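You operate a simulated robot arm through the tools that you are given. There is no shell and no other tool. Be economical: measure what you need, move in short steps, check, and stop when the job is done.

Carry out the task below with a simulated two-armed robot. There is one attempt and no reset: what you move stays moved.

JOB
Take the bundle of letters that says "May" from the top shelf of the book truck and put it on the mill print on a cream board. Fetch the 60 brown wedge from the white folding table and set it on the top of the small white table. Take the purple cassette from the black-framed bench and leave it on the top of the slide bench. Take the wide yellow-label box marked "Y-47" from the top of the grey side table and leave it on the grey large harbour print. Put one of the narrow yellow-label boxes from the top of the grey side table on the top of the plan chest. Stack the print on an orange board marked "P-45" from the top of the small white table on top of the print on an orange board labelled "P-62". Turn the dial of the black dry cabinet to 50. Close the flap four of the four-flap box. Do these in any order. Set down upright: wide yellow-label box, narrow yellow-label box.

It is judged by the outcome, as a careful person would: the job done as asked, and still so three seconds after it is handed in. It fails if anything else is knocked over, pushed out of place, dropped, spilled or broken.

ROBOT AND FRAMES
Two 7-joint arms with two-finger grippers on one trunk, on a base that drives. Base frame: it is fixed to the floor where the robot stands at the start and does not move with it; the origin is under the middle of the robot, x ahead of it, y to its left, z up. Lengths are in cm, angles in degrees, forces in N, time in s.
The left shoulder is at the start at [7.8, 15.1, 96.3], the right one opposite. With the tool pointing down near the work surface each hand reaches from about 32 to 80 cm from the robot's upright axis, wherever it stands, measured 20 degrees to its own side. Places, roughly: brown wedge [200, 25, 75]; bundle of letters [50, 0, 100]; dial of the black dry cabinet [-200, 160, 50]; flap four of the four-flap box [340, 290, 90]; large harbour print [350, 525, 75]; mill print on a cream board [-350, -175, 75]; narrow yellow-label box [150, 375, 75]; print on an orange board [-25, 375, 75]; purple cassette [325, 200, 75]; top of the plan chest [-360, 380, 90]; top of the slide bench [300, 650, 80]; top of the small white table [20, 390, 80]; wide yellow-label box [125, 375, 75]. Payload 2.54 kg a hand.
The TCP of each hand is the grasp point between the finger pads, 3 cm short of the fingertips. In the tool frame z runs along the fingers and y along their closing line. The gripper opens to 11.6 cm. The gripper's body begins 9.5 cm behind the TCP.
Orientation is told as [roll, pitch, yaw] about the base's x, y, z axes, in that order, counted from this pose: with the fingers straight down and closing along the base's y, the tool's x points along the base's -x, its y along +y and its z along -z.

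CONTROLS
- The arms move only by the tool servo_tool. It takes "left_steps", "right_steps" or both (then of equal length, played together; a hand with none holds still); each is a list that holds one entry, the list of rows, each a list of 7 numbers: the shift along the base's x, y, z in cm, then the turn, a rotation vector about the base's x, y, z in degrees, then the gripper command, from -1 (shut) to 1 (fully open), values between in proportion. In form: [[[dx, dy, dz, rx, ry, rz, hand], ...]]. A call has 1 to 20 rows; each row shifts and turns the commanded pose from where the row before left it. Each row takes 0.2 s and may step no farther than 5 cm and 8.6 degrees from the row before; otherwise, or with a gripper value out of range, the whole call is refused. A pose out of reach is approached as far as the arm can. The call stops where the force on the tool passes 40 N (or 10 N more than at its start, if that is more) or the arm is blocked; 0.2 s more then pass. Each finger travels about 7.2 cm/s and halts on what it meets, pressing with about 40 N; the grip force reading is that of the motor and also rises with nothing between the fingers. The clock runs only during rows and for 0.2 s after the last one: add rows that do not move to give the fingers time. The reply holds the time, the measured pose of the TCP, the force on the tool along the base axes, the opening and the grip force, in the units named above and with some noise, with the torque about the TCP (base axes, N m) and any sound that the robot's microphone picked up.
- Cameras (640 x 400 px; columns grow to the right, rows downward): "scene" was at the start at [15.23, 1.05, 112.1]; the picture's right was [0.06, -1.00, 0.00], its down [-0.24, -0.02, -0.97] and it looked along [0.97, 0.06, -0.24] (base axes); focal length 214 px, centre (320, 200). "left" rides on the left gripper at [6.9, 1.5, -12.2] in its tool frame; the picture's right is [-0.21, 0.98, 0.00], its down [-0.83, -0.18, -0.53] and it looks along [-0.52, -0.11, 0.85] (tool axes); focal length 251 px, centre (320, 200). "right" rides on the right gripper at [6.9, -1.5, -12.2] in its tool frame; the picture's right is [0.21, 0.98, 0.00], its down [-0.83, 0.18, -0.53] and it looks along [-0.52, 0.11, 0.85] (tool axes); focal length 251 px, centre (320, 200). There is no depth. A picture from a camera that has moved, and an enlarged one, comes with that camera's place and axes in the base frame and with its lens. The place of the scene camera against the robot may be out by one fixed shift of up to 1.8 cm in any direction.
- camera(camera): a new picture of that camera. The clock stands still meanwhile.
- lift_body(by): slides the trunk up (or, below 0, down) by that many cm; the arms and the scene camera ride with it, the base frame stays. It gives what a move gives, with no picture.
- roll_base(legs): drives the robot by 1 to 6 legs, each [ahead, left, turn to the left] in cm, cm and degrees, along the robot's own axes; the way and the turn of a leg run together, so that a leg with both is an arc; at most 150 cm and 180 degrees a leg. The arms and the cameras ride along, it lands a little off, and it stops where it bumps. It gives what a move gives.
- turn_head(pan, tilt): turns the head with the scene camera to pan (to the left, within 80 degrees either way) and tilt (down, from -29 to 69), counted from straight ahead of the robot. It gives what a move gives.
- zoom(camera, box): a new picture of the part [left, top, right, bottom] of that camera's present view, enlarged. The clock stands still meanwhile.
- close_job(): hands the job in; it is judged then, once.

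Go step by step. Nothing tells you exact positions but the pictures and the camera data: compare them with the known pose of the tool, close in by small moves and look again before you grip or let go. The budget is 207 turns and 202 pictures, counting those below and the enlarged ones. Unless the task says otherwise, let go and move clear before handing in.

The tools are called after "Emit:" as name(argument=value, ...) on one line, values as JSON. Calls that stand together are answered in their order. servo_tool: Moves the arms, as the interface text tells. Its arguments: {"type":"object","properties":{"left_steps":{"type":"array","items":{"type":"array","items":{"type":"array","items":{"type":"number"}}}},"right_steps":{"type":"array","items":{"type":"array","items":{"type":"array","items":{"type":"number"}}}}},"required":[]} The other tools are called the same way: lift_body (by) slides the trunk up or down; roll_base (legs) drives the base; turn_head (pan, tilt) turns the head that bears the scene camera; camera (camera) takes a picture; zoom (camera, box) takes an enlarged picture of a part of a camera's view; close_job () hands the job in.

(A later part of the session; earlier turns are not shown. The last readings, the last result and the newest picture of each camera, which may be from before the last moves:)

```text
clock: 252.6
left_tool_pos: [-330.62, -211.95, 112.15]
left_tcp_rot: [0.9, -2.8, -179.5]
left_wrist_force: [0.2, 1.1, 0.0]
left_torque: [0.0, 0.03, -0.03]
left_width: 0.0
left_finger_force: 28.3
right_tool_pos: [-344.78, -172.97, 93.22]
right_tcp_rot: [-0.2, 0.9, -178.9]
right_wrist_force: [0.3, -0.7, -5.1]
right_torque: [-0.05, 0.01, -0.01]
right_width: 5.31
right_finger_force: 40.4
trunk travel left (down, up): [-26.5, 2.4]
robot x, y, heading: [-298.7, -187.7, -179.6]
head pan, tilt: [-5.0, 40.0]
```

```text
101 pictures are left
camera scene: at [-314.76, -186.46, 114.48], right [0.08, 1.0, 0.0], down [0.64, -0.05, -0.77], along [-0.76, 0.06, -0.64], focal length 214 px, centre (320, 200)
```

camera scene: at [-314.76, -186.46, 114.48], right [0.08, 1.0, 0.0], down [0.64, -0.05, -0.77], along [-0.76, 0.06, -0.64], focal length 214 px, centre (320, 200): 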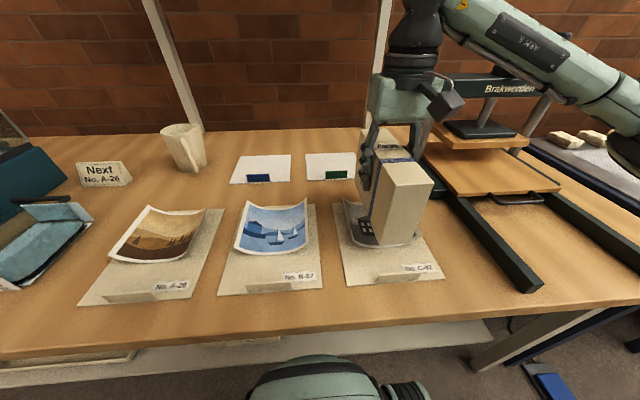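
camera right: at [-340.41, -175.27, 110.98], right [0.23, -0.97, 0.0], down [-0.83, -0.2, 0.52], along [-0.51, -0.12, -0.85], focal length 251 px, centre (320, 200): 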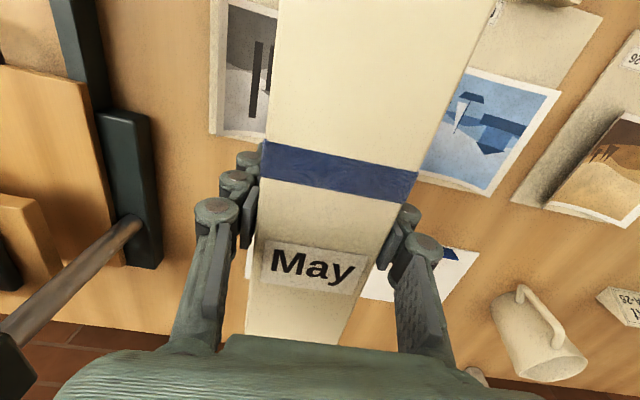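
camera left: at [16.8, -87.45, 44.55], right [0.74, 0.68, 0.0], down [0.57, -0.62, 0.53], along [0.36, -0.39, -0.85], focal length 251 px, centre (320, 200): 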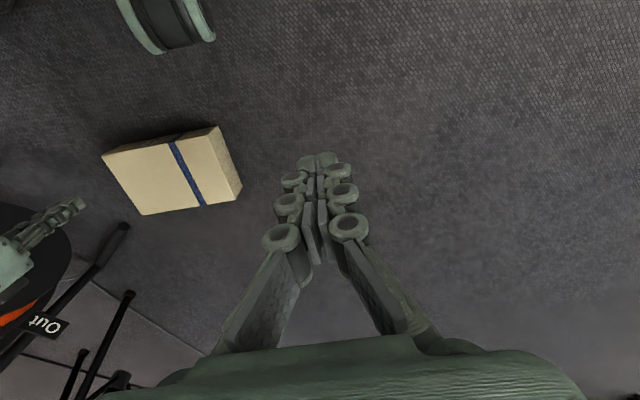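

Emit:
servo_tool(right_steps=[[[-1, 0.5, -1.0, 0, 0, 0, -1], [0, 0, -1.0, 0, 0, 0, -1], [0, 0, -0.7, 0, 0, 0, -1], [0, 0, -0.5, 0, 0, 0, -1], [0, 0, 0, 0, 0, 0, -1]]])

Emit:
zoom(camera="scene", box=[310, 120, 470, 300])

```text
clock: 253.8
left_tool_pos: [-330.67, -211.95, 112.19]
left_tcp_rot: [1.0, -2.6, -179.5]
left_wrist_force: [-0.3, 0.4, 0.3]
left_torque: [-0.02, 0.0, 0.02]
left_width: 0.01
left_finger_force: 28.5
right_tool_pos: [-345.98, -172.46, 90.11]
right_tcp_rot: [-0.3, 0.9, -178.9]
right_wrist_force: [0.4, 0.3, -4.4]
right_torque: [0.04, 0.03, -0.01]
right_width: 5.27
right_finger_force: 40.1
trunk travel left (down, up): [-26.5, 2.4]
robot x, y, heading: [-298.84, -187.6, -179.7]
head pan, tilt: [-5.0, 40.0]
```

```text
2.22 times, centred on (390, 210) of scene
camera zoom: at [-314.77, -186.45, 114.47], right [0.08, 1.0, 0.0], down [0.64, -0.05, -0.77], along [-0.76, 0.06, -0.64], focal length 477 px, centre (164, 178)
```

zoom: 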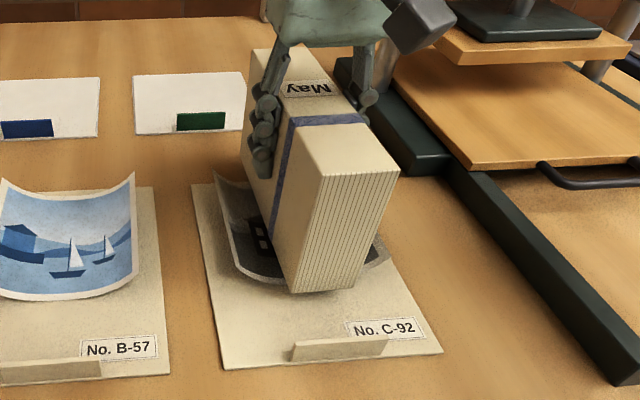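

Emit:
servo_tool(right_steps=[[[-0.8, 0, -0.5, 0, 0, 0, -1], [0, 0, -0.4, 0, 0, 0, -1], [0, 0, -0.4, 0, 0, 0, -1], [0, 0, 0, 0, 0, 0, -1]]])

```text
clock: 254.8
left_tool_pos: [-330.7, -211.9, 112.3]
left_tcp_rot: [1.0, -2.7, -179.5]
left_wrist_force: [-0.3, 0.6, -0.7]
left_torque: [0.01, 0.02, 0.03]
left_width: 0.01
left_finger_force: 28.5
right_tool_pos: [-346.72, -172.68, 88.63]
right_tcp_rot: [-0.4, 0.8, -178.8]
right_wrist_force: [-1.3, 0.6, -4.4]
right_torque: [0.03, 0.02, -0.05]
right_width: 5.33
right_finger_force: 40.4
trunk travel left (down, up): [-26.5, 2.4]
robot x, y, heading: [-298.88, -187.69, -179.4]
head pan, tilt: [-5.0, 40.0]
```

Emit:
servo_tool(right_steps=[[[0, 0, -0.4, 0, 0, 0, -1], [0, 0, -0.4, 0, 0, 0, -1], [0, 0, 0, 0, 0, 0, -1]]])

Emit:
zoom(camera="scene", box=[310, 120, 470, 300])

```text
clock: 255.6
left_tool_pos: [-330.53, -211.97, 112.34]
left_tcp_rot: [0.9, -2.7, -179.5]
left_wrist_force: [0.4, -0.2, 0.1]
left_torque: [-0.03, 0.05, 0.0]
left_width: 0.01
left_finger_force: 27.9
right_tool_pos: [-346.76, -172.61, 88.35]
right_tcp_rot: [-0.2, 0.4, -179.0]
right_wrist_force: [-4.2, 4.3, 35.5]
right_torque: [0.16, 0.19, 0.03]
right_width: 5.34
right_finger_force: 40.2
trunk travel left (down, up): [-26.5, 2.4]
robot x, y, heading: [-298.51, -187.48, -179.6]
head pan, tilt: [-5.0, 40.0]
```

```text
2.22 times, centred on (390, 210) of scene
camera zoom: at [-314.55, -186.5, 114.55], right [0.08, 1.0, 0.0], down [0.64, -0.05, -0.77], along [-0.77, 0.06, -0.64], focal length 477 px, centre (164, 178)
```

zoom: 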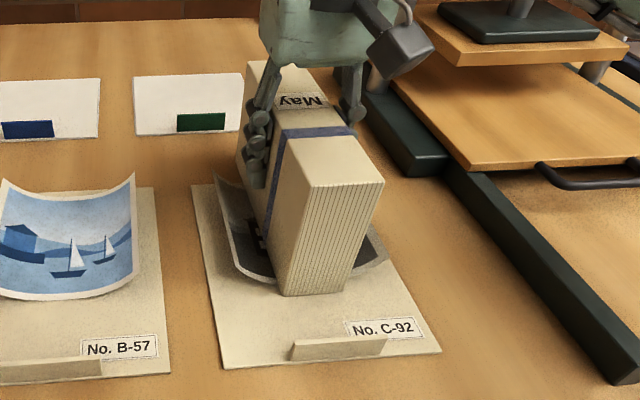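

May rests on the mill print. Opening and rising clear.

Emit:
servo_tool(right_steps=[[[0, 0, 0.3, 0, 0, 0, -0.5], [0, 0, 0, 0, 0, 0, 0.3], [0, 0, 0, 0, 0, 0, 0.35], [0, 0, 2, 0, 0, 0, 0.35], [0, 0, 4, 0, 0, 0, 0.35], [0, 0, 4, 0, 0, 0, 0.35], [2, 0, 3, 0, 0, 0, 0.35]]])

Emit:
zoom(camera="scene", box=[310, 100, 490, 300])

Emit:
roll_base(legs=[[-60, 0, 0], [0, 0, -90]])

Emit:
turn_head(pan=20, tilt=20)

Emit:
camera(camera="scene")

```text
clock: 257.2
left_tool_pos: [-330.63, -211.94, 112.08]
left_tcp_rot: [1.0, -2.7, -179.5]
left_wrist_force: [0.6, -0.2, -0.4]
left_torque: [-0.03, 0.03, 0.0]
left_width: 0.01
left_finger_force: 28.4
right_tool_pos: [-344.91, -172.49, 101.41]
right_tcp_rot: [-0.3, 0.9, -178.8]
right_wrist_force: [1.1, 0.8, 0.6]
right_torque: [-0.03, 0.03, 0.01]
right_width: 7.83
right_finger_force: 0.0
trunk travel left (down, up): [-26.5, 2.4]
robot x, y, heading: [-298.36, -187.81, -179.5]
head pan, tilt: [-5.0, 40.0]
```

```text
2.00 times, centred on (400, 200) of scene
camera zoom: at [-314.69, -186.47, 114.49], right [0.08, 1.0, 0.0], down [0.64, -0.05, -0.77], along [-0.76, 0.06, -0.64], focal length 429 px, centre (160, 200)
```

zoom: 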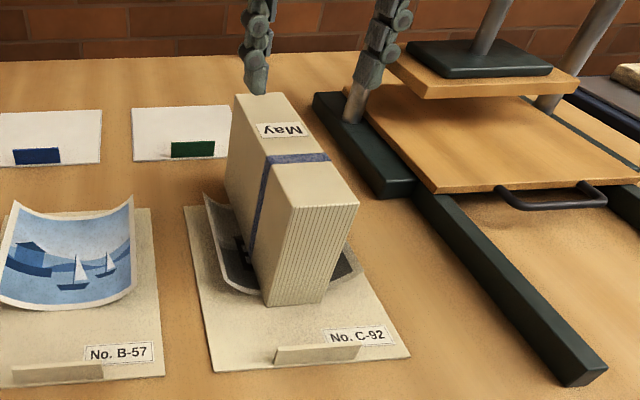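

```text
clock: 264.6
left_tool_pos: [-262.08, -154.52, 112.39]
left_tcp_rot: [1.0, -2.8, 89.7]
left_wrist_force: [-0.3, 0.3, 0.8]
left_torque: [0.03, 0.0, 0.01]
left_width: 0.0
left_finger_force: 28.4
right_tool_pos: [-222.35, -140.9, 101.42]
right_tcp_rot: [-0.3, 0.9, 90.3]
right_wrist_force: [-0.1, -0.4, 0.4]
right_torque: [0.03, -0.01, 0.01]
right_width: 7.84
right_finger_force: 0.0
trunk travel left (down, up): [-26.5, 2.4]
robot x, y, heading: [-237.94, -186.93, 89.6]
head pan, tilt: [-5.0, 40.0]
```

```text
clock: 265.4
left_tool_pos: [-262.17, -154.58, 112.17]
left_tcp_rot: [1.1, -2.8, 89.7]
left_wrist_force: [0.1, -0.8, -1.1]
left_torque: [-0.03, 0.0, 0.0]
left_width: 0.0
left_finger_force: 28.5
right_tool_pos: [-222.44, -140.98, 101.28]
right_tcp_rot: [-0.3, 1.0, 90.3]
right_wrist_force: [-1.3, -1.1, -0.6]
right_torque: [-0.01, 0.02, -0.02]
right_width: 7.82
right_finger_force: 0.0
trunk travel left (down, up): [-26.5, 2.4]
robot x, y, heading: [-238.24, -187.17, 89.8]
head pan, tilt: [20.0, 20.0]
```

```text
97 pictures are left
camera scene: at [-242.11, -170.98, 117.61], right [0.94, 0.34, 0.0], down [0.11, -0.32, -0.94], along [-0.32, 0.89, -0.34], focal length 214 px, centre (320, 200)
```

scene: 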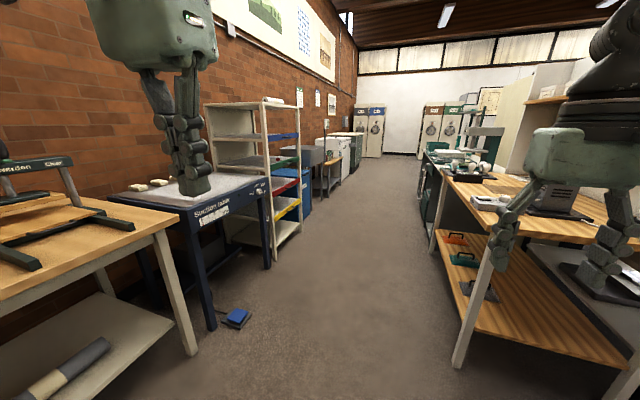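

May is placed. Next the dry-cabinet dial: I go up the aisle.

Emit:
roll_base(legs=[[0, 32, 0], [150, 0, 0], [60, 0, 0]])

Emit:
turn_head(pan=-35, tilt=20)

Emit:
camera(camera="scene")

```text
clock: 279.2
left_tool_pos: [-291.23, 57.83, 112.25]
left_tcp_rot: [1.1, -2.7, 89.1]
left_wrist_force: [0.0, -0.4, -1.2]
left_torque: [-0.01, 0.01, 0.0]
left_width: 0.02
left_finger_force: 28.7
right_tool_pos: [-251.37, 71.09, 101.31]
right_tcp_rot: [-0.3, 1.0, 89.8]
right_wrist_force: [0.0, 0.4, 0.0]
right_torque: [0.02, -0.01, -0.02]
right_width: 7.83
right_finger_force: 0.1
trunk travel left (down, up): [-26.5, 2.4]
robot x, y, heading: [-267.36, 24.91, 89.1]
head pan, tilt: [20.0, 20.0]
```

```text
clock: 280.4
left_tool_pos: [-291.28, 57.6, 112.15]
left_tcp_rot: [1.0, -2.6, 89.1]
left_wrist_force: [-0.3, -0.9, 0.3]
left_torque: [0.01, 0.02, 0.01]
left_width: 0.01
left_finger_force: 29.0
right_tool_pos: [-251.44, 70.95, 101.34]
right_tcp_rot: [-0.3, 0.8, 89.9]
right_wrist_force: [-0.3, -0.3, -0.4]
right_torque: [-0.03, -0.02, -0.01]
right_width: 7.81
right_finger_force: 0.2
trunk travel left (down, up): [-26.5, 2.4]
robot x, y, heading: [-267.82, 25.13, 89.3]
head pan, tilt: [-35.0, 20.0]
```

```text
96 pictures are left
camera scene: at [-262.93, 39.84, 117.62], right [0.81, -0.59, 0.0], down [-0.2, -0.28, -0.94], along [0.55, 0.76, -0.34], focal length 214 px, centre (320, 200)
```

scene: 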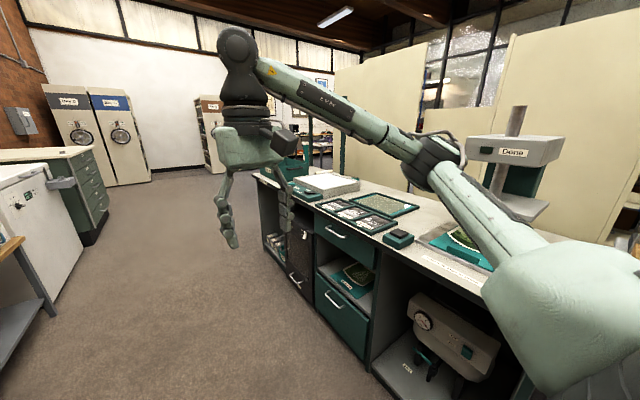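

Emit:
zoom(camera="scene", box=[245, 160, 405, 310])

```text
2.67 times, centred on (325, 235) of scene
camera zoom: at [-262.93, 39.84, 117.62], right [0.81, -0.59, 0.0], down [-0.2, -0.28, -0.94], along [0.55, 0.76, -0.34], focal length 572 px, centre (307, 107)
```

zoom: 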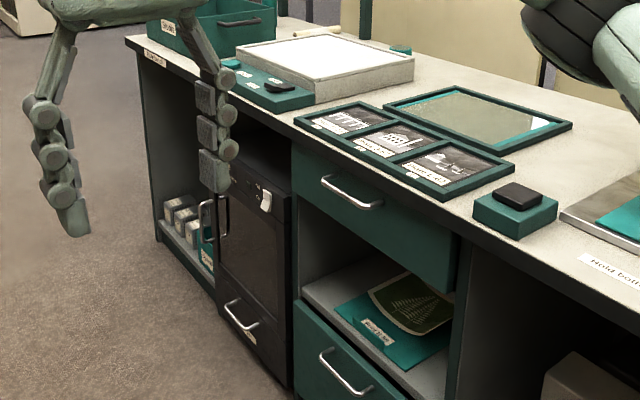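

The dial (white pointer) is on the black cabinet under the bench, near (−205,137,56). Driving beside it and facing it.

Emit:
roll_base(legs=[[97, 3, 0], [0, 0, -89.3]])

Emit:
lift_body(by=-26)

Emit:
turn_head(pan=10, tilt=25)

Emit:
camera(camera="scene")

```text
clock: 289.4
left_tool_pos: [-237.35, 146.28, 112.08]
left_tcp_rot: [1.0, -2.8, 0.4]
left_wrist_force: [-0.6, 0.3, -0.2]
left_torque: [0.0, 0.0, -0.03]
left_width: 0.0
left_finger_force: 29.0
right_tool_pos: [-223.25, 106.81, 101.25]
right_tcp_rot: [-0.3, 0.9, 1.0]
right_wrist_force: [-0.2, 1.2, 0.3]
right_torque: [0.02, 0.01, 0.0]
right_width: 7.81
right_finger_force: 0.1
trunk travel left (down, up): [-26.5, 2.4]
robot x, y, heading: [-269.39, 122.19, 0.2]
head pan, tilt: [-35.0, 20.0]
```

```text
clock: 292.0
left_tool_pos: [-237.29, 146.29, 86.21]
left_tcp_rot: [1.0, -2.8, 0.6]
left_wrist_force: [0.5, -0.1, 0.3]
left_torque: [0.02, 0.02, 0.0]
left_width: 0.0
left_finger_force: 29.0
right_tool_pos: [-223.21, 106.89, 75.26]
right_tcp_rot: [-0.3, 0.9, 1.0]
right_wrist_force: [-0.6, 0.0, -0.2]
right_torque: [-0.04, -0.01, 0.04]
right_width: 7.83
right_finger_force: 0.1
trunk travel left (down, up): [-0.5, 28.4]
robot x, y, heading: [-269.38, 122.58, 0.6]
head pan, tilt: [-35.0, 20.0]
```

```text
clock: 293.1
left_tool_pos: [-237.31, 146.32, 86.18]
left_tcp_rot: [0.9, -2.8, 0.4]
left_wrist_force: [-0.1, -0.5, -0.4]
left_torque: [0.0, 0.0, 0.05]
left_width: 0.0
left_finger_force: 29.1
right_tool_pos: [-223.13, 106.86, 75.3]
right_tcp_rot: [-0.3, 0.9, 0.9]
right_wrist_force: [0.2, 0.2, -0.4]
right_torque: [0.02, 0.0, 0.0]
right_width: 7.82
right_finger_force: 0.2
trunk travel left (down, up): [-0.5, 28.4]
robot x, y, heading: [-269.04, 121.67, 0.5]
head pan, tilt: [10.0, 25.0]
```

```text
94 pictures are left
camera scene: at [-254.46, 124.21, 90.81], right [0.18, -0.98, 0.0], down [-0.42, -0.08, -0.91], along [0.89, 0.16, -0.42], focal length 214 px, centre (320, 200)
```

scene: 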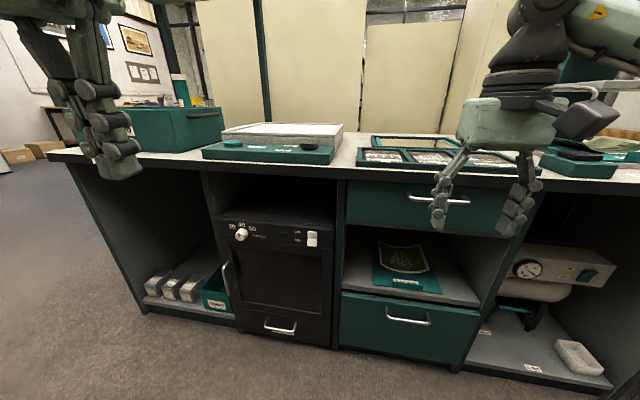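

Emit:
zoom(camera="scene", box=[210, 205, 340, 275])

```text
4.92 times, centred on (275, 240) of scene
camera zoom: at [-254.46, 124.21, 90.81], right [0.18, -0.98, 0.0], down [-0.42, -0.08, -0.91], along [0.89, 0.16, -0.42], focal length 1056 px, centre (542, 3)
```

zoom: 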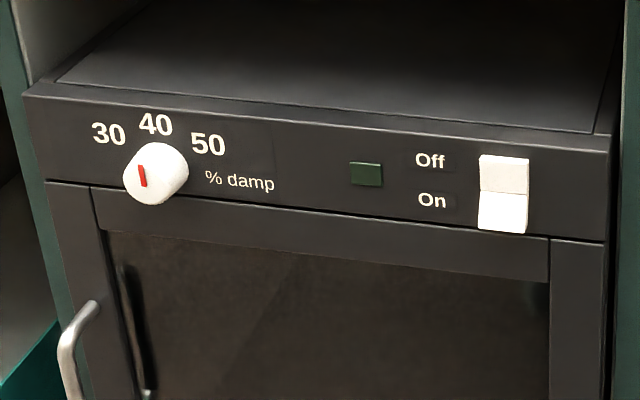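

The dial sits at 40, centred near (−204,157,53.5); it needs about 60° clockwise. I position the robot and point the right hand forward.

Emit:
roll_base(legs=[[-13, 50, 0]])

Emit:
servo_tool(right_steps=[[[0.5, 0, -4, 0, -8.4, 0, 0.3], [0.5, 0, -4, 0, -8.4, 0, 0.3], [1, 0, -4, 0, -8.4, 0, 0.3], [1, 0, -4, 0, -8.4, 0, 0.3], [2, 0, -3, 0, -8.4, 0, 0.3], [2, 0, -2, 0, -8.4, 0, 0.3], [2, 0, 0, 0, -8.4, 0, 0.3], [2, 0, 0, 0, -8.4, 0, 0.3], [2, 0, 0, 0, -8.4, 0, 0.3], [2, 0, 0, 0, -8.4, 0, 0.3], [2, 0, 0, 0, -6.5, 0, 0.3], [0, 0, 0, 0, 0, 0, 0.3]]])

Emit:
camera(camera="right")

Emit:
camera(camera="scene")

```text
clock: 298.5
left_tool_pos: [-250.77, 196.5, 86.17]
left_tcp_rot: [1.0, -2.7, 0.4]
left_wrist_force: [-0.2, 0.6, 1.2]
left_torque: [0.01, 0.02, -0.02]
left_width: 0.0
left_finger_force: 28.4
right_tool_pos: [-236.55, 157.09, 75.29]
right_tcp_rot: [-0.3, 0.9, 1.0]
right_wrist_force: [0.3, 0.2, -0.6]
right_torque: [0.01, 0.02, -0.02]
right_width: 7.83
right_finger_force: 0.0
trunk travel left (down, up): [-0.5, 28.4]
robot x, y, heading: [-282.88, 172.51, 0.4]
head pan, tilt: [10.0, 25.0]
```

```text
clock: 301.1
left_tool_pos: [-250.74, 196.68, 86.18]
left_tcp_rot: [1.0, -2.6, 0.4]
left_wrist_force: [0.4, 0.2, 1.0]
left_torque: [0.04, 0.02, 0.02]
left_width: 0.01
left_finger_force: 29.0
right_tool_pos: [-228.2, 158.39, 54.44]
right_tcp_rot: [-0.5, -56.3, 1.9]
right_wrist_force: [-1.1, 0.3, 0.7]
right_torque: [0.0, -0.03, -0.02]
right_width: 7.52
right_finger_force: 0.0
right hand out of reach, approached as far as the arm can: row 7, 8, 9, 10, 11
trunk travel left (down, up): [-0.5, 28.4]
robot x, y, heading: [-283.04, 172.29, 0.5]
head pan, tilt: [10.0, 25.0]
```

```text
92 pictures are left
camera right: at [-242.06, 156.61, 55.37], right [-0.15, 0.97, -0.18], down [0.01, 0.19, 0.98], along [0.99, 0.14, -0.04], focal length 251 px, centre (320, 200)
```

right: 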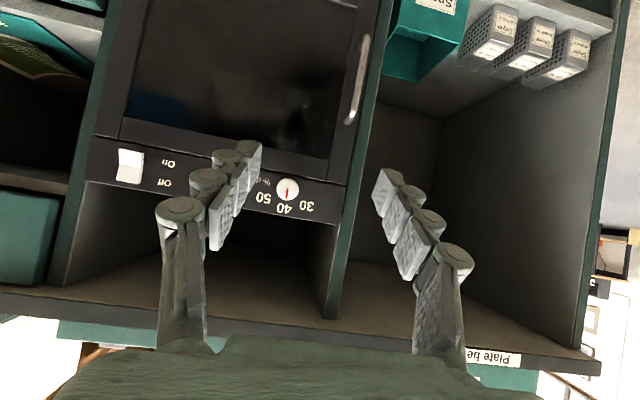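

```text
91 pictures are left
camera scene: at [-267.95, 174.42, 90.81], right [0.18, -0.98, 0.0], down [-0.42, -0.08, -0.91], along [0.89, 0.16, -0.42], focal length 214 px, centre (320, 200)
```

scene: 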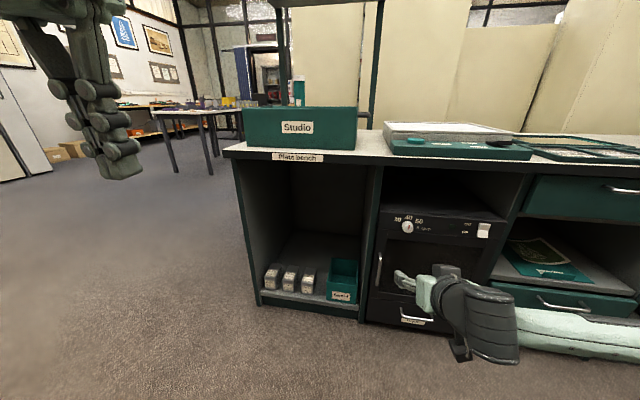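

The wrist lacks room this close; back up 18 cm and extend further.

Emit:
roll_base(legs=[[-18, 0, 0]])

Emit:
servo_tool(right_steps=[[[4, 0, 0, 0, 0, 0, 0.3], [4, 0, 0, 0, 0, 0, 0.3], [4, -0.3, 0, 0, 0, 0, 0.3], [4, -0.3, 0, 0, -6, 0, 0.3], [3, -0.3, 0, 0, -7, 0, 0.3], [3, -0.3, 0, 0, -7, 0, 0.3], [2, 0, 0, 0, -7, 0, 0.3], [0, 0, 0, 0, -7, 0, 0.3], [0, 0, 0, 0, 0, 0, 0.3]]])

Emit:
camera(camera="right")

```text
clock: 302.6
left_tool_pos: [-268.72, 196.49, 86.11]
left_tcp_rot: [1.0, -2.7, 0.4]
left_wrist_force: [0.2, -0.1, 0.5]
left_torque: [0.0, -0.02, -0.03]
left_width: 0.0
left_finger_force: 28.1
right_tool_pos: [-246.07, 158.41, 54.52]
right_tcp_rot: [-0.4, -56.3, 1.9]
right_wrist_force: [-0.9, 0.6, 0.2]
right_torque: [-0.01, -0.02, 0.01]
right_width: 7.56
right_finger_force: 0.0
trunk travel left (down, up): [-0.5, 28.4]
robot x, y, heading: [-300.81, 171.96, 0.5]
head pan, tilt: [10.0, 25.0]
```

```text
clock: 304.6
left_tool_pos: [-268.61, 196.47, 86.2]
left_tcp_rot: [1.1, -2.7, 0.5]
left_wrist_force: [-0.3, -0.4, -0.1]
left_torque: [0.02, 0.02, -0.02]
left_width: 0.01
left_finger_force: 28.3
right_tool_pos: [-230.15, 157.81, 54.19]
right_tcp_rot: [-0.9, -62.3, 2.3]
right_wrist_force: [-0.3, 0.0, 0.0]
right_torque: [0.0, -0.02, 0.01]
right_width: 7.56
right_finger_force: 0.0
right hand out of reach, approached as far as the arm can: row 5, 6, 7, 8
trunk travel left (down, up): [-0.5, 28.4]
robot x, y, heading: [-300.77, 172.55, 0.2]
head pan, tilt: [10.0, 25.0]
```

```text
90 pictures are left
camera right: at [-244.02, 156.0, 53.75], right [-0.13, 0.97, -0.2], down [-0.09, 0.19, 0.98], along [0.99, 0.14, 0.07], focal length 251 px, centre (320, 200)
```

right: 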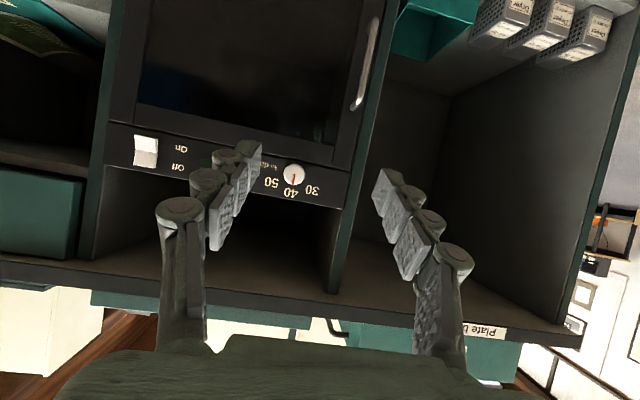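

Emit:
roll_base(legs=[[18, 0, 0]])

Emit:
camera(camera="right")

```text
clock: 306.1
left_tool_pos: [-250.38, 196.62, 86.12]
left_tcp_rot: [1.0, -2.6, 0.5]
left_wrist_force: [-1.1, -0.5, 0.2]
left_torque: [0.01, -0.02, -0.01]
left_width: 0.0
left_finger_force: 28.9
right_tool_pos: [-211.7, 157.88, 54.23]
right_tcp_rot: [-0.8, -62.4, 2.1]
right_wrist_force: [0.2, 0.2, 0.3]
right_torque: [0.01, -0.01, 0.01]
right_width: 7.54
right_finger_force: 0.1
trunk travel left (down, up): [-0.5, 28.4]
robot x, y, heading: [-282.74, 172.34, 0.5]
head pan, tilt: [10.0, 25.0]
```

```text
89 pictures are left
camera right: at [-225.68, 156.07, 53.75], right [-0.13, 0.97, -0.2], down [-0.09, 0.19, 0.98], along [0.99, 0.14, 0.07], focal length 251 px, centre (320, 200)
```

right: 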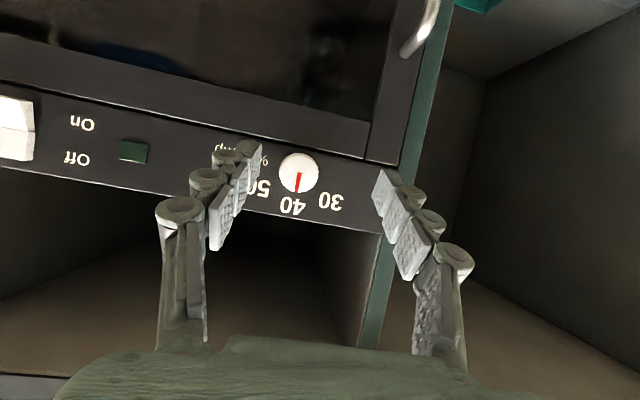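

Knob confirmed at (−205,156.9,53.3). I pre-roll the hand −25° so I can turn +58°, then drive in the last few centimetres.

Emit:
servo_tool(right_steps=[[[0, -0.2, 0, -8.3, 0, 0, 0.1], [0, -0.2, 0, -8.3, 0, 0, 0.1], [0, -0.2, -0.1, -8.4, 0, 0, 0.1], [0, 0, 0, 0, 0, 0, 0.1]]])

Emit:
roll_base(legs=[[4.7, 0, 0]])

Emit:
camera(camera="right")

```text
clock: 307.1
left_tool_pos: [-250.28, 196.65, 86.22]
left_tcp_rot: [0.9, -2.8, 0.4]
left_wrist_force: [-0.6, 0.1, -0.4]
left_torque: [-0.04, 0.01, 0.02]
left_width: 0.01
left_finger_force: 28.8
right_tool_pos: [-211.76, 157.3, 54.11]
right_tcp_rot: [-45.0, -52.5, 40.1]
right_wrist_force: [-0.3, -0.5, -0.5]
right_torque: [0.01, 0.0, -0.01]
right_width: 6.38
right_finger_force: 0.0
trunk travel left (down, up): [-0.5, 28.4]
robot x, y, heading: [-282.25, 172.33, 0.5]
head pan, tilt: [10.0, 25.0]
```

```text
clock: 308.0
left_tool_pos: [-245.62, 196.51, 86.12]
left_tcp_rot: [1.1, -2.6, 0.4]
left_wrist_force: [-0.1, 0.6, -0.7]
left_torque: [0.02, 0.01, 0.01]
left_width: 0.0
left_finger_force: 28.4
right_tool_pos: [-207.15, 157.41, 54.23]
right_tcp_rot: [-44.9, -52.6, 40.0]
right_wrist_force: [-0.3, -0.1, 0.6]
right_torque: [0.01, 0.01, 0.01]
right_width: 6.36
right_finger_force: 0.0
trunk travel left (down, up): [-0.5, 28.4]
robot x, y, heading: [-277.85, 172.05, 0.3]
head pan, tilt: [10.0, 25.0]
```

```text
88 pictures are left
camera right: at [-221.06, 155.5, 54.5], right [-0.12, 0.8, -0.59], down [-0.09, 0.58, 0.81], along [0.99, 0.16, 0.0], focal length 251 px, centre (320, 200)
```

right: 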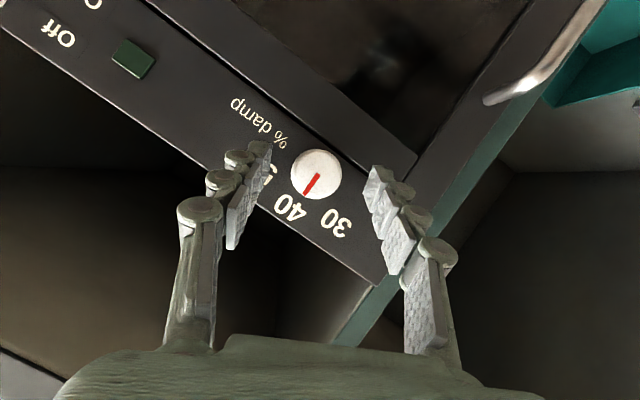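

Emit:
servo_tool(right_steps=[[[0, 0, 0, 0, 0, 0, -0.5], [0, 0, 0, 0, 0, 0, -0.7], [0, 0, 0, 0, 0, 0, -1], [0, 0, 0, 0, 0, 0, -1], [0, -0.1, 0.03, 7.2, 0, 0, -1], [0, -0.1, 0.02, 7.2, 0, 0, -1], [0, -0.1, 0.01, 7.2, 0, 0, -1], [0, 0, 0, 0, 0, 0, -1]]])

Emit:
camera(camera="right")

```text
clock: 309.8
left_tool_pos: [-245.77, 196.45, 86.22]
left_tcp_rot: [1.0, -2.7, 0.2]
left_wrist_force: [-0.4, -0.2, 0.7]
left_torque: [-0.03, 0.01, -0.01]
left_width: 0.0
left_finger_force: 28.4
right_tool_pos: [-207.02, 156.74, 54.28]
right_tcp_rot: [-8.0, -62.0, 8.5]
right_wrist_force: [-7.8, -11.9, 3.0]
right_torque: [-0.1, -0.64, -0.33]
right_width: 3.09
right_finger_force: 45.2
trunk travel left (down, up): [-0.5, 28.4]
robot x, y, heading: [-278.14, 172.36, 0.3]
head pan, tilt: [10.0, 25.0]
```

```text
87 pictures are left
camera right: at [-221.06, 155.05, 53.86], right [-0.12, 0.96, -0.25], down [-0.09, 0.24, 0.97], along [0.99, 0.14, 0.06], focal length 251 px, centre (320, 200)
```

right: 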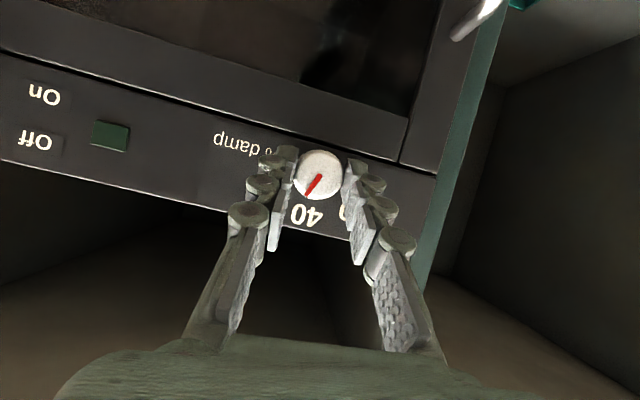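

The knob is turning with the hand. Continuing to about 58° total.

Emit:
servo_tool(right_steps=[[[0, -0.1, 0, 7.3, 0, 0, -1], [0, -0.1, -0.01, 7.3, 0, 0, -1], [0, -0.1, -0.02, 7.3, 0, 0, -1], [0, -0.1, -0.04, 7.3, 0, 0, -1], [0, -0.1, -0.05, 7.3, 0, 0, -1], [0, 0, 0, 0, 0, 0, -1]]])

Emit:
camera(camera="right")

```text
clock: 310.5
left_tool_pos: [-245.64, 196.41, 86.2]
left_tcp_rot: [0.9, -2.8, 0.1]
left_wrist_force: [0.2, -0.6, 0.0]
left_torque: [0.0, 0.0, -0.01]
left_width: 0.03
left_finger_force: 29.4
right_tool_pos: [-207.1, 156.59, 54.33]
right_tcp_rot: [14.4, -60.8, -10.6]
right_wrist_force: [-8.7, -2.5, 3.7]
right_torque: [0.0, -0.74, 0.04]
right_width: 3.08
right_finger_force: 44.9
right hand out of reach, approached as far as the arm can: row 1, 2
trunk travel left (down, up): [-0.5, 28.4]
robot x, y, heading: [-277.73, 172.4, 0.0]
head pan, tilt: [10.0, 25.0]
stopped in row 3 (right hand): the force on the tool passed its limit at 45 N (the readings are from after the stop); the commanded pose is now the measured one
```

```text
86 pictures are left
camera right: at [-221.04, 154.74, 53.77], right [-0.14, 0.99, -0.07], down [-0.08, 0.06, 1.0], along [0.99, 0.14, 0.07], focal length 251 px, centre (320, 200)
```

right: 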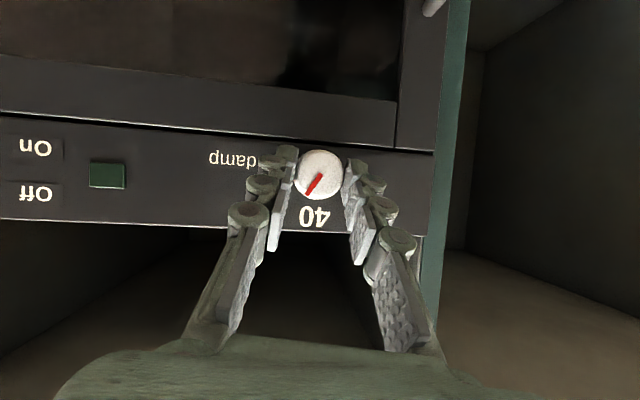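

Roll limit reached at ~33°. I release, roll back 32°, regrip and finish the turn.

Emit:
servo_tool(right_steps=[[[0, 0, 0, 0, 0, 0, 0.1], [0, 0, 0, 0, 0, 0, 0.1], [0, 0, 0, 0, 0, 0, 0.1], [0, 0.1, 0, -8, 0, 0, 0.1], [0, 0.1, 0, -8, 0, 0, 0.1], [0, 0.1, 0, -8, 0, 0, 0.1], [0, 0.1, 0, -8, 0, 0, 0.1], [0, 0, 0, 0, 0, 0, 0.1]]])

Emit:
camera(camera="right")

```text
clock: 312.3
left_tool_pos: [-245.71, 196.33, 86.2]
left_tcp_rot: [1.0, -2.7, 0.2]
left_wrist_force: [-0.8, -0.6, 0.3]
left_torque: [-0.01, -0.01, 0.0]
left_width: 0.0
left_finger_force: 28.2
right_tool_pos: [-207.07, 157.02, 54.11]
right_tcp_rot: [-43.3, -52.0, 38.8]
right_wrist_force: [0.4, 0.3, -0.1]
right_torque: [0.01, 0.03, 0.02]
right_width: 6.36
right_finger_force: 0.1
trunk travel left (down, up): [-0.5, 28.4]
robot x, y, heading: [-277.8, 172.1, 0.1]
head pan, tilt: [10.0, 25.0]
```

```text
85 pictures are left
camera right: at [-220.95, 155.26, 54.76], right [-0.14, 0.8, -0.58], down [-0.08, 0.58, 0.81], along [0.99, 0.16, -0.02], focal length 251 px, centre (320, 200)
```

right: 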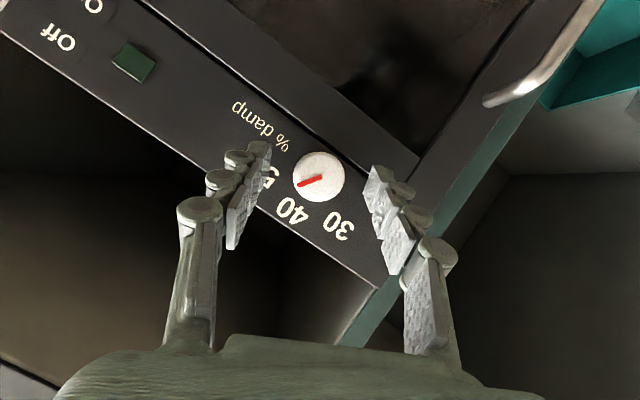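

Emit:
zoom(camera="right", box=[230, 120, 390, 240])

```text
3.33 times, centred on (310, 180) of right
camera zoom: at [-220.95, 155.26, 54.76], right [-0.14, 0.8, -0.58], down [-0.08, 0.58, 0.81], along [0.99, 0.16, -0.02], focal length 838 px, centre (353, 267)
```

zoom: 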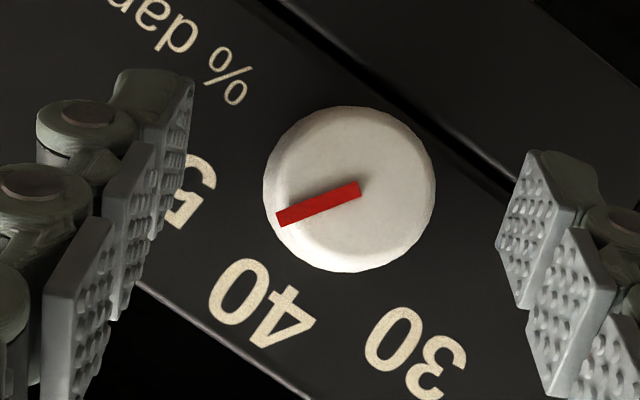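

The mark is 32.6° past 40; labels are 60° apart, so 27.4° more.

Emit:
servo_tool(right_steps=[[[0, 0, 0, 0, 0, 0, -0.5], [0, 0, 0, 0, 0, 0, -0.8], [0, 0, 0, 0, 0, 0, -1], [0, 0, 0, 0, 0, 0, -1], [0, -0.1, 0.03, 7, 0, 0, -1], [0, -0.1, 0.02, 7, 0, 0, -1], [0, -0.1, 0.01, 7, 0, 0, -1], [0, -0.1, 0, 6.8, 0, 0, -1], [0, 0, 0, 0, 0, 0, -1], [0, 0, 0, 0, 0, 0, 0.1], [0, 0, 0, 0, 0, 0, 0.1], [0, 0, 0, 0, 0, 0, 0.1]]])

Emit:
zoom(camera="right", box=[230, 110, 410, 245])

```text
clock: 314.9
left_tool_pos: [-245.65, 196.42, 86.13]
left_tcp_rot: [1.0, -2.7, 0.3]
left_wrist_force: [-0.6, -0.5, -0.5]
left_torque: [-0.01, -0.01, 0.02]
left_width: 0.0
left_finger_force: 28.5
right_tool_pos: [-207.01, 156.68, 54.3]
right_tcp_rot: [6.0, -61.2, -3.3]
right_wrist_force: [0.5, 0.7, 0.3]
right_torque: [0.0, 0.02, -0.01]
right_width: 6.4
right_finger_force: 0.1
trunk travel left (down, up): [-0.5, 28.4]
robot x, y, heading: [-277.83, 172.43, 0.4]
head pan, tilt: [10.0, 25.0]
```

```text
2.96 times, centred on (320, 178) of right
camera zoom: at [-220.98, 154.74, 53.94], right [-0.14, 0.98, -0.14], down [-0.08, 0.13, 0.99], along [0.99, 0.15, 0.06], focal length 745 px, centre (320, 267)
```

zoom: 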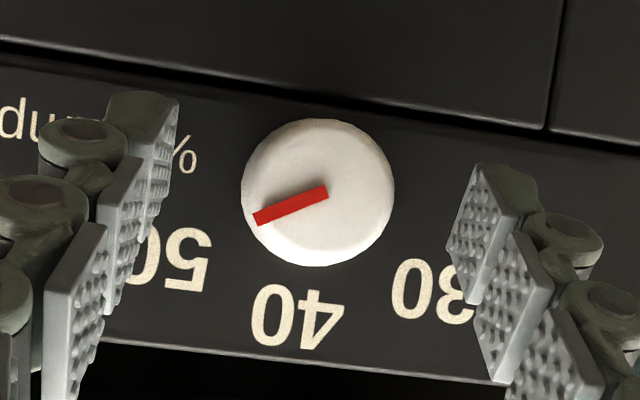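

The dial reads 50. Backing straight off, restoring the hand, and heading north to the narrow aisle's end.

Emit:
roll_base(legs=[[-16, 0, 0]])

Emit:
zoom(camera="scene", box=[370, 190, 510, 270])

Emit:
servo_tool(right_steps=[[[-2, 0, 2, 0, 8, 0, 0.1], [-2, 0, 2, 0, 8, 0, 0.1], [-2, 0, 3, 0, 8, 0, 0.1], [-2, 0, 3, 0, 8, 0, 0.1], [-1, 0, 3, 0, 8, 0, 0.1], [0, 0, 3, 0, 8, 0, 0.1], [0, 0, 3, 0, 7, 0, 0.1], [0, 0, 3, -4, 6, 0, 0.1]]])

Emit:
lift_body(by=20)

Emit:
turn_head(pan=60, tilt=15)

Emit:
camera(camera="scene")

```text
clock: 316.3
left_tool_pos: [-261.27, 196.39, 86.24]
left_tcp_rot: [1.0, -2.7, 0.2]
left_wrist_force: [0.4, -0.2, 0.3]
left_torque: [0.01, -0.04, 0.01]
left_width: 0.0
left_finger_force: 28.4
right_tool_pos: [-222.82, 156.45, 54.32]
right_tcp_rot: [6.0, -61.2, -3.3]
right_wrist_force: [0.2, 0.5, -0.7]
right_torque: [-0.04, 0.0, -0.04]
right_width: 6.36
right_finger_force: 0.0
trunk travel left (down, up): [-0.5, 28.4]
robot x, y, heading: [-293.91, 172.41, 0.3]
head pan, tilt: [10.0, 25.0]
```

```text
4.57 times, centred on (440, 230) of scene
camera zoom: at [-278.62, 174.33, 90.81], right [0.18, -0.98, 0.0], down [-0.42, -0.07, -0.91], along [0.89, 0.16, -0.42], focal length 980 px, centre (-229, 63)
```

zoom: 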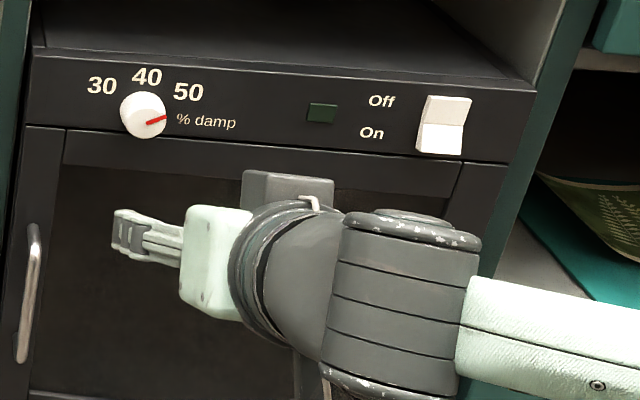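

```text
clock: 318.1
left_tool_pos: [-261.43, 196.41, 86.14]
left_tcp_rot: [1.0, -2.6, 0.2]
left_wrist_force: [-0.5, -1.5, -0.4]
left_torque: [0.05, 0.0, 0.0]
left_width: 0.0
left_finger_force: 28.5
right_tool_pos: [-231.82, 156.8, 76.35]
right_tcp_rot: [-0.9, -0.2, -1.3]
right_wrist_force: [-0.5, 0.0, -0.1]
right_torque: [0.03, 0.02, 0.0]
right_width: 6.39
right_finger_force: 0.0
trunk travel left (down, up): [-0.5, 28.4]
robot x, y, heading: [-293.43, 172.19, 0.2]
head pan, tilt: [10.0, 25.0]
```

```text
clock: 320.2
left_tool_pos: [-261.3, 196.37, 106.09]
left_tcp_rot: [1.0, -2.8, 0.2]
left_wrist_force: [0.0, 1.5, -0.2]
left_torque: [-0.02, 0.0, 0.01]
left_width: 0.01
left_finger_force: 28.8
right_tool_pos: [-231.75, 156.74, 96.29]
right_tcp_rot: [-0.9, -0.3, -1.3]
right_wrist_force: [0.1, -0.3, -0.2]
right_torque: [-0.01, 0.0, 0.01]
right_width: 6.36
right_finger_force: 0.1
trunk travel left (down, up): [-20.5, 8.4]
robot x, y, heading: [-293.54, 172.4, -0.1]
head pan, tilt: [10.0, 25.0]
```

```text
clock: 321.4
left_tool_pos: [-261.31, 196.54, 106.19]
left_tcp_rot: [1.0, -2.7, 0.2]
left_wrist_force: [0.3, 0.2, 0.5]
left_torque: [0.01, -0.02, -0.02]
left_width: 0.0
left_finger_force: 28.8
right_tool_pos: [-231.83, 156.68, 96.35]
right_tcp_rot: [-0.9, -0.3, -1.4]
right_wrist_force: [0.3, -1.1, -0.8]
right_torque: [-0.02, 0.02, -0.02]
right_width: 6.4
right_finger_force: 0.1
trunk travel left (down, up): [-20.5, 8.4]
robot x, y, heading: [-293.81, 172.05, 0.2]
head pan, tilt: [60.0, 15.0]
```

```text
81 pictures are left
camera scene: at [-283.04, 180.8, 112.43], right [0.87, -0.5, 0.0], down [-0.13, -0.22, -0.97], along [0.48, 0.84, -0.26], focal length 214 px, centre (320, 200)
```

scene: 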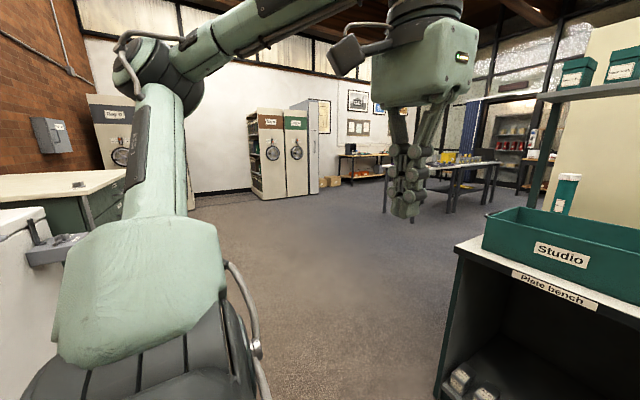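

Dial done. Now heading to the middle of the room, toward the small white table.

Emit:
roll_base(legs=[[0, 0, 60], [150, 0, 0], [0, 0, -38], [80, 0, 0]])

Emit:
turn_head(pan=0, tilt=18)

Emit:
camera(camera="scene")

```text
clock: 337.3
left_tool_pos: [-125.0, 368.63, 106.11]
left_tcp_rot: [1.0, -2.8, 22.8]
left_wrist_force: [1.1, 0.8, -0.3]
left_torque: [-0.01, 0.02, 0.0]
left_width: 0.0
left_finger_force: 28.7
right_tool_pos: [-82.58, 343.09, 96.33]
right_tcp_rot: [-1.0, -0.3, 21.2]
right_wrist_force: [0.0, 0.0, 0.2]
right_torque: [-0.02, 0.01, 0.02]
right_width: 6.37
right_finger_force: 0.2
trunk travel left (down, up): [-20.5, 8.4]
robot x, y, heading: [-145.1, 333.93, 22.7]
head pan, tilt: [60.0, 15.0]
```

```text
clock: 338.6
left_tool_pos: [-125.1, 368.5, 106.17]
left_tcp_rot: [1.0, -2.7, 22.6]
left_wrist_force: [0.1, -0.7, 0.2]
left_torque: [0.01, 0.0, 0.03]
left_width: 0.0
left_finger_force: 28.9
right_tool_pos: [-82.56, 343.2, 96.33]
right_tcp_rot: [-0.9, -0.4, 21.2]
right_wrist_force: [0.1, 0.3, 0.1]
right_torque: [0.0, 0.0, 0.0]
right_width: 6.37
right_finger_force: 0.0
trunk travel left (down, up): [-20.5, 8.4]
robot x, y, heading: [-145.61, 334.09, 22.4]
head pan, tilt: [0.0, 18.0]
```

```text
80 pictures are left
camera scene: at [-131.68, 340.52, 111.95], right [0.38, -0.92, 0.0], down [-0.29, -0.12, -0.95], along [0.88, 0.37, -0.31], focal length 214 px, centre (320, 200)
```

scene: 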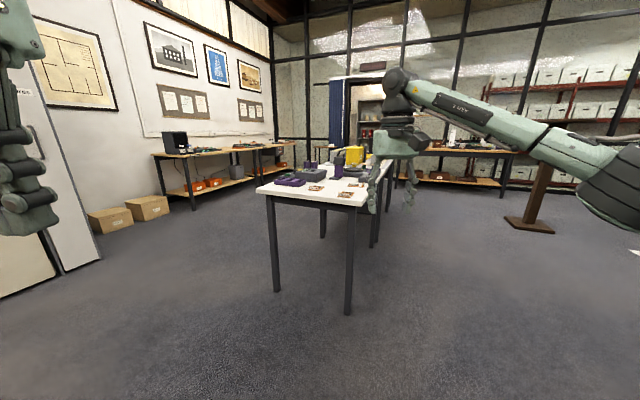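

Emit:
zoom(camera="scene", box=[240, 130, 420, 220])

```text
3.56 times, centred on (330, 175) of scene
camera zoom: at [-131.68, 340.52, 111.95], right [0.38, -0.92, 0.0], down [-0.29, -0.12, -0.95], along [0.88, 0.37, -0.31], focal length 763 px, centre (284, 289)
```

zoom: 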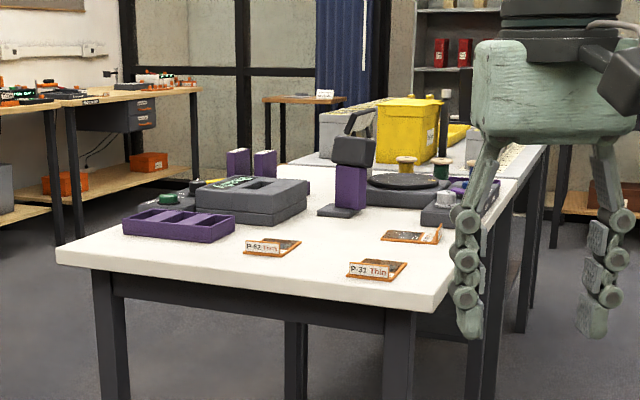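

The small white table is ahead with orange-board prints: P-62 near (−15,392), another near (2,372). I approach from its west side with the trunk raised.

Emit:
lift_body(by=8)

Emit:
roll_base(legs=[[0, 0, -22.4], [0, 56, 0], [66, 0, 0]])

Emit:
turn_head(pan=0, tilt=38)

Emit:
camera(camera="scene")

```text
clock: 339.8
left_tool_pos: [-124.92, 368.53, 114.18]
left_tcp_rot: [1.0, -2.6, 22.5]
left_wrist_force: [-0.3, 0.6, 0.3]
left_torque: [0.02, 0.02, -0.01]
left_width: 0.0
left_finger_force: 28.4
right_tool_pos: [-82.57, 343.11, 104.32]
right_tcp_rot: [-0.9, -0.3, 21.1]
right_wrist_force: [-0.6, 0.2, -0.8]
right_torque: [0.02, 0.01, 0.0]
right_width: 6.38
right_finger_force: 0.1
trunk travel left (down, up): [-28.5, 0.4]
robot x, y, heading: [-145.73, 334.33, 22.6]
head pan, tilt: [0.0, 18.0]
```

```text
clock: 350.2
left_tool_pos: [-46.92, 413.16, 114.24]
left_tcp_rot: [0.9, -2.7, -0.8]
left_wrist_force: [-0.5, 0.4, 0.0]
left_torque: [0.02, 0.04, -0.02]
left_width: 0.01
left_finger_force: 28.3
right_tool_pos: [-18.1, 372.97, 104.24]
right_tcp_rot: [-0.8, -0.3, -2.3]
right_wrist_force: [1.0, -0.8, -0.3]
right_torque: [0.0, 0.02, 0.03]
right_width: 6.39
right_finger_force: 0.1
trunk travel left (down, up): [-28.5, 0.4]
robot x, y, heading: [-79.54, 389.65, -0.8]
head pan, tilt: [0.0, 18.0]
```

```text
clock: 351.0
left_tool_pos: [-47.07, 413.1, 114.16]
left_tcp_rot: [1.0, -2.7, -0.8]
left_wrist_force: [0.3, 0.3, 0.5]
left_torque: [0.0, -0.02, -0.01]
left_width: 0.0
left_finger_force: 28.6
right_tool_pos: [-18.06, 373.01, 104.43]
right_tcp_rot: [-0.9, -0.4, -2.4]
right_wrist_force: [0.6, 0.6, 0.1]
right_torque: [0.03, 0.0, -0.03]
right_width: 6.37
right_finger_force: 0.1
trunk travel left (down, up): [-28.5, 0.4]
robot x, y, heading: [-79.53, 389.58, -0.9]
head pan, tilt: [0.0, 38.0]
```

```text
78 pictures are left
camera scene: at [-65.11, 389.73, 116.79], right [-0.01, -1.0, 0.0], down [-0.61, 0.01, -0.79], along [0.79, -0.01, -0.62], focal length 214 px, centre (320, 200)
```

scene: 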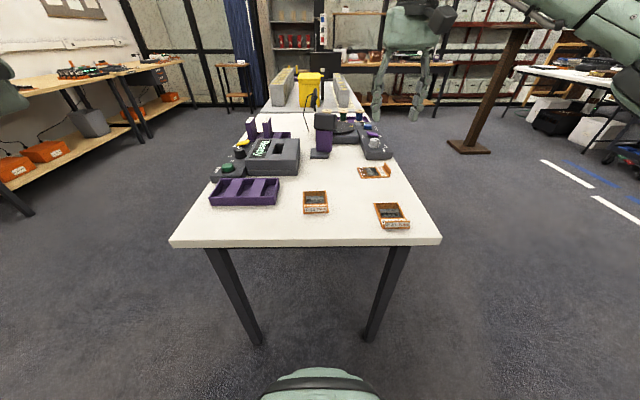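

Emit:
zoom(camera="scene", box=[280, 140, 440, 240])

```text
4.00 times, centred on (360, 190) of scene
camera zoom: at [-65.11, 389.73, 116.79], right [-0.01, -1.0, 0.0], down [-0.61, 0.01, -0.79], along [0.79, -0.01, -0.62], focal length 858 px, centre (160, 240)
```

zoom: 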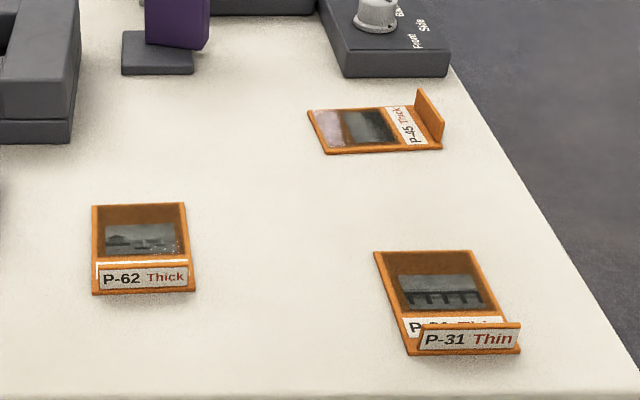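

P-45 (tab at its right end) lies at about (−2,371), P-62 at (−18,390), table z≈79. P-45 is ~10 cm long, so I'll grip it end to end with the right hand.

Emit:
roll_base(legs=[[10, 0, 0.9]])

Emit:
servo_tool(right_steps=[[[2, 0, -1.5, 1, 0, 2, 1], [2, 0, -2, 0, 0, 0, 1], [2, -0.5, -2, 0, 0, 0, 1], [0, -0.5, -2, 0, 0, 0, 1], [0, -0.5, -2, 0, 0, 0, 1], [0, 0, 0, 0, 0, 0, 1]]])

Emit:
camera(camera="right")

```text
clock: 352.1
left_tool_pos: [-37.49, 413.66, 114.16]
left_tcp_rot: [1.0, -2.8, 0.2]
left_wrist_force: [-0.3, 0.1, 0.2]
left_torque: [0.03, 0.02, -0.01]
left_width: 0.0
left_finger_force: 28.6
right_tool_pos: [-8.06, 373.96, 104.23]
right_tcp_rot: [-0.9, -0.3, -1.2]
right_wrist_force: [0.6, -0.2, -0.9]
right_torque: [-0.01, 0.02, 0.0]
right_width: 6.4
right_finger_force: 0.1
trunk travel left (down, up): [-28.5, 0.4]
robot x, y, heading: [-70.17, 389.49, 0.3]
head pan, tilt: [0.0, 38.0]
```

```text
clock: 353.5
left_tool_pos: [-37.73, 413.64, 114.25]
left_tcp_rot: [1.0, -2.7, 0.1]
left_wrist_force: [-0.7, 0.7, 0.6]
left_torque: [0.02, -0.01, -0.03]
left_width: 0.0
left_finger_force: 28.8
right_tool_pos: [-1.92, 372.53, 94.71]
right_tcp_rot: [0.1, -0.5, 0.7]
right_wrist_force: [0.6, 0.3, 0.8]
right_torque: [-0.01, -0.01, 0.04]
right_width: 11.61
right_finger_force: 0.0
trunk travel left (down, up): [-28.5, 0.4]
robot x, y, heading: [-69.97, 389.12, 0.3]
head pan, tilt: [0.0, 38.0]
```

```text
76 pictures are left
camera right: at [-8.9, 371.06, 106.9], right [-0.23, 0.97, 0.0], down [0.82, 0.19, 0.54], along [0.53, 0.12, -0.84], focal length 251 px, centre (320, 200)
```

right: 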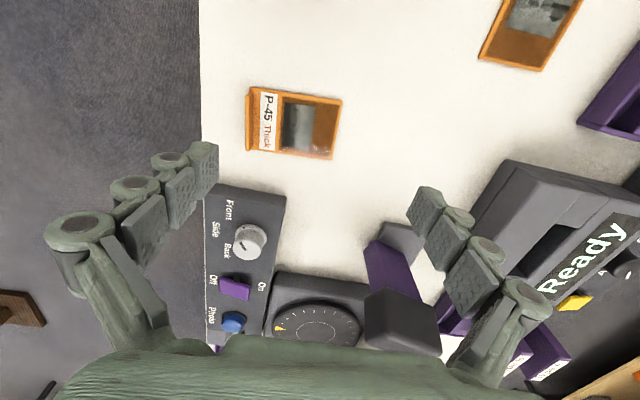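

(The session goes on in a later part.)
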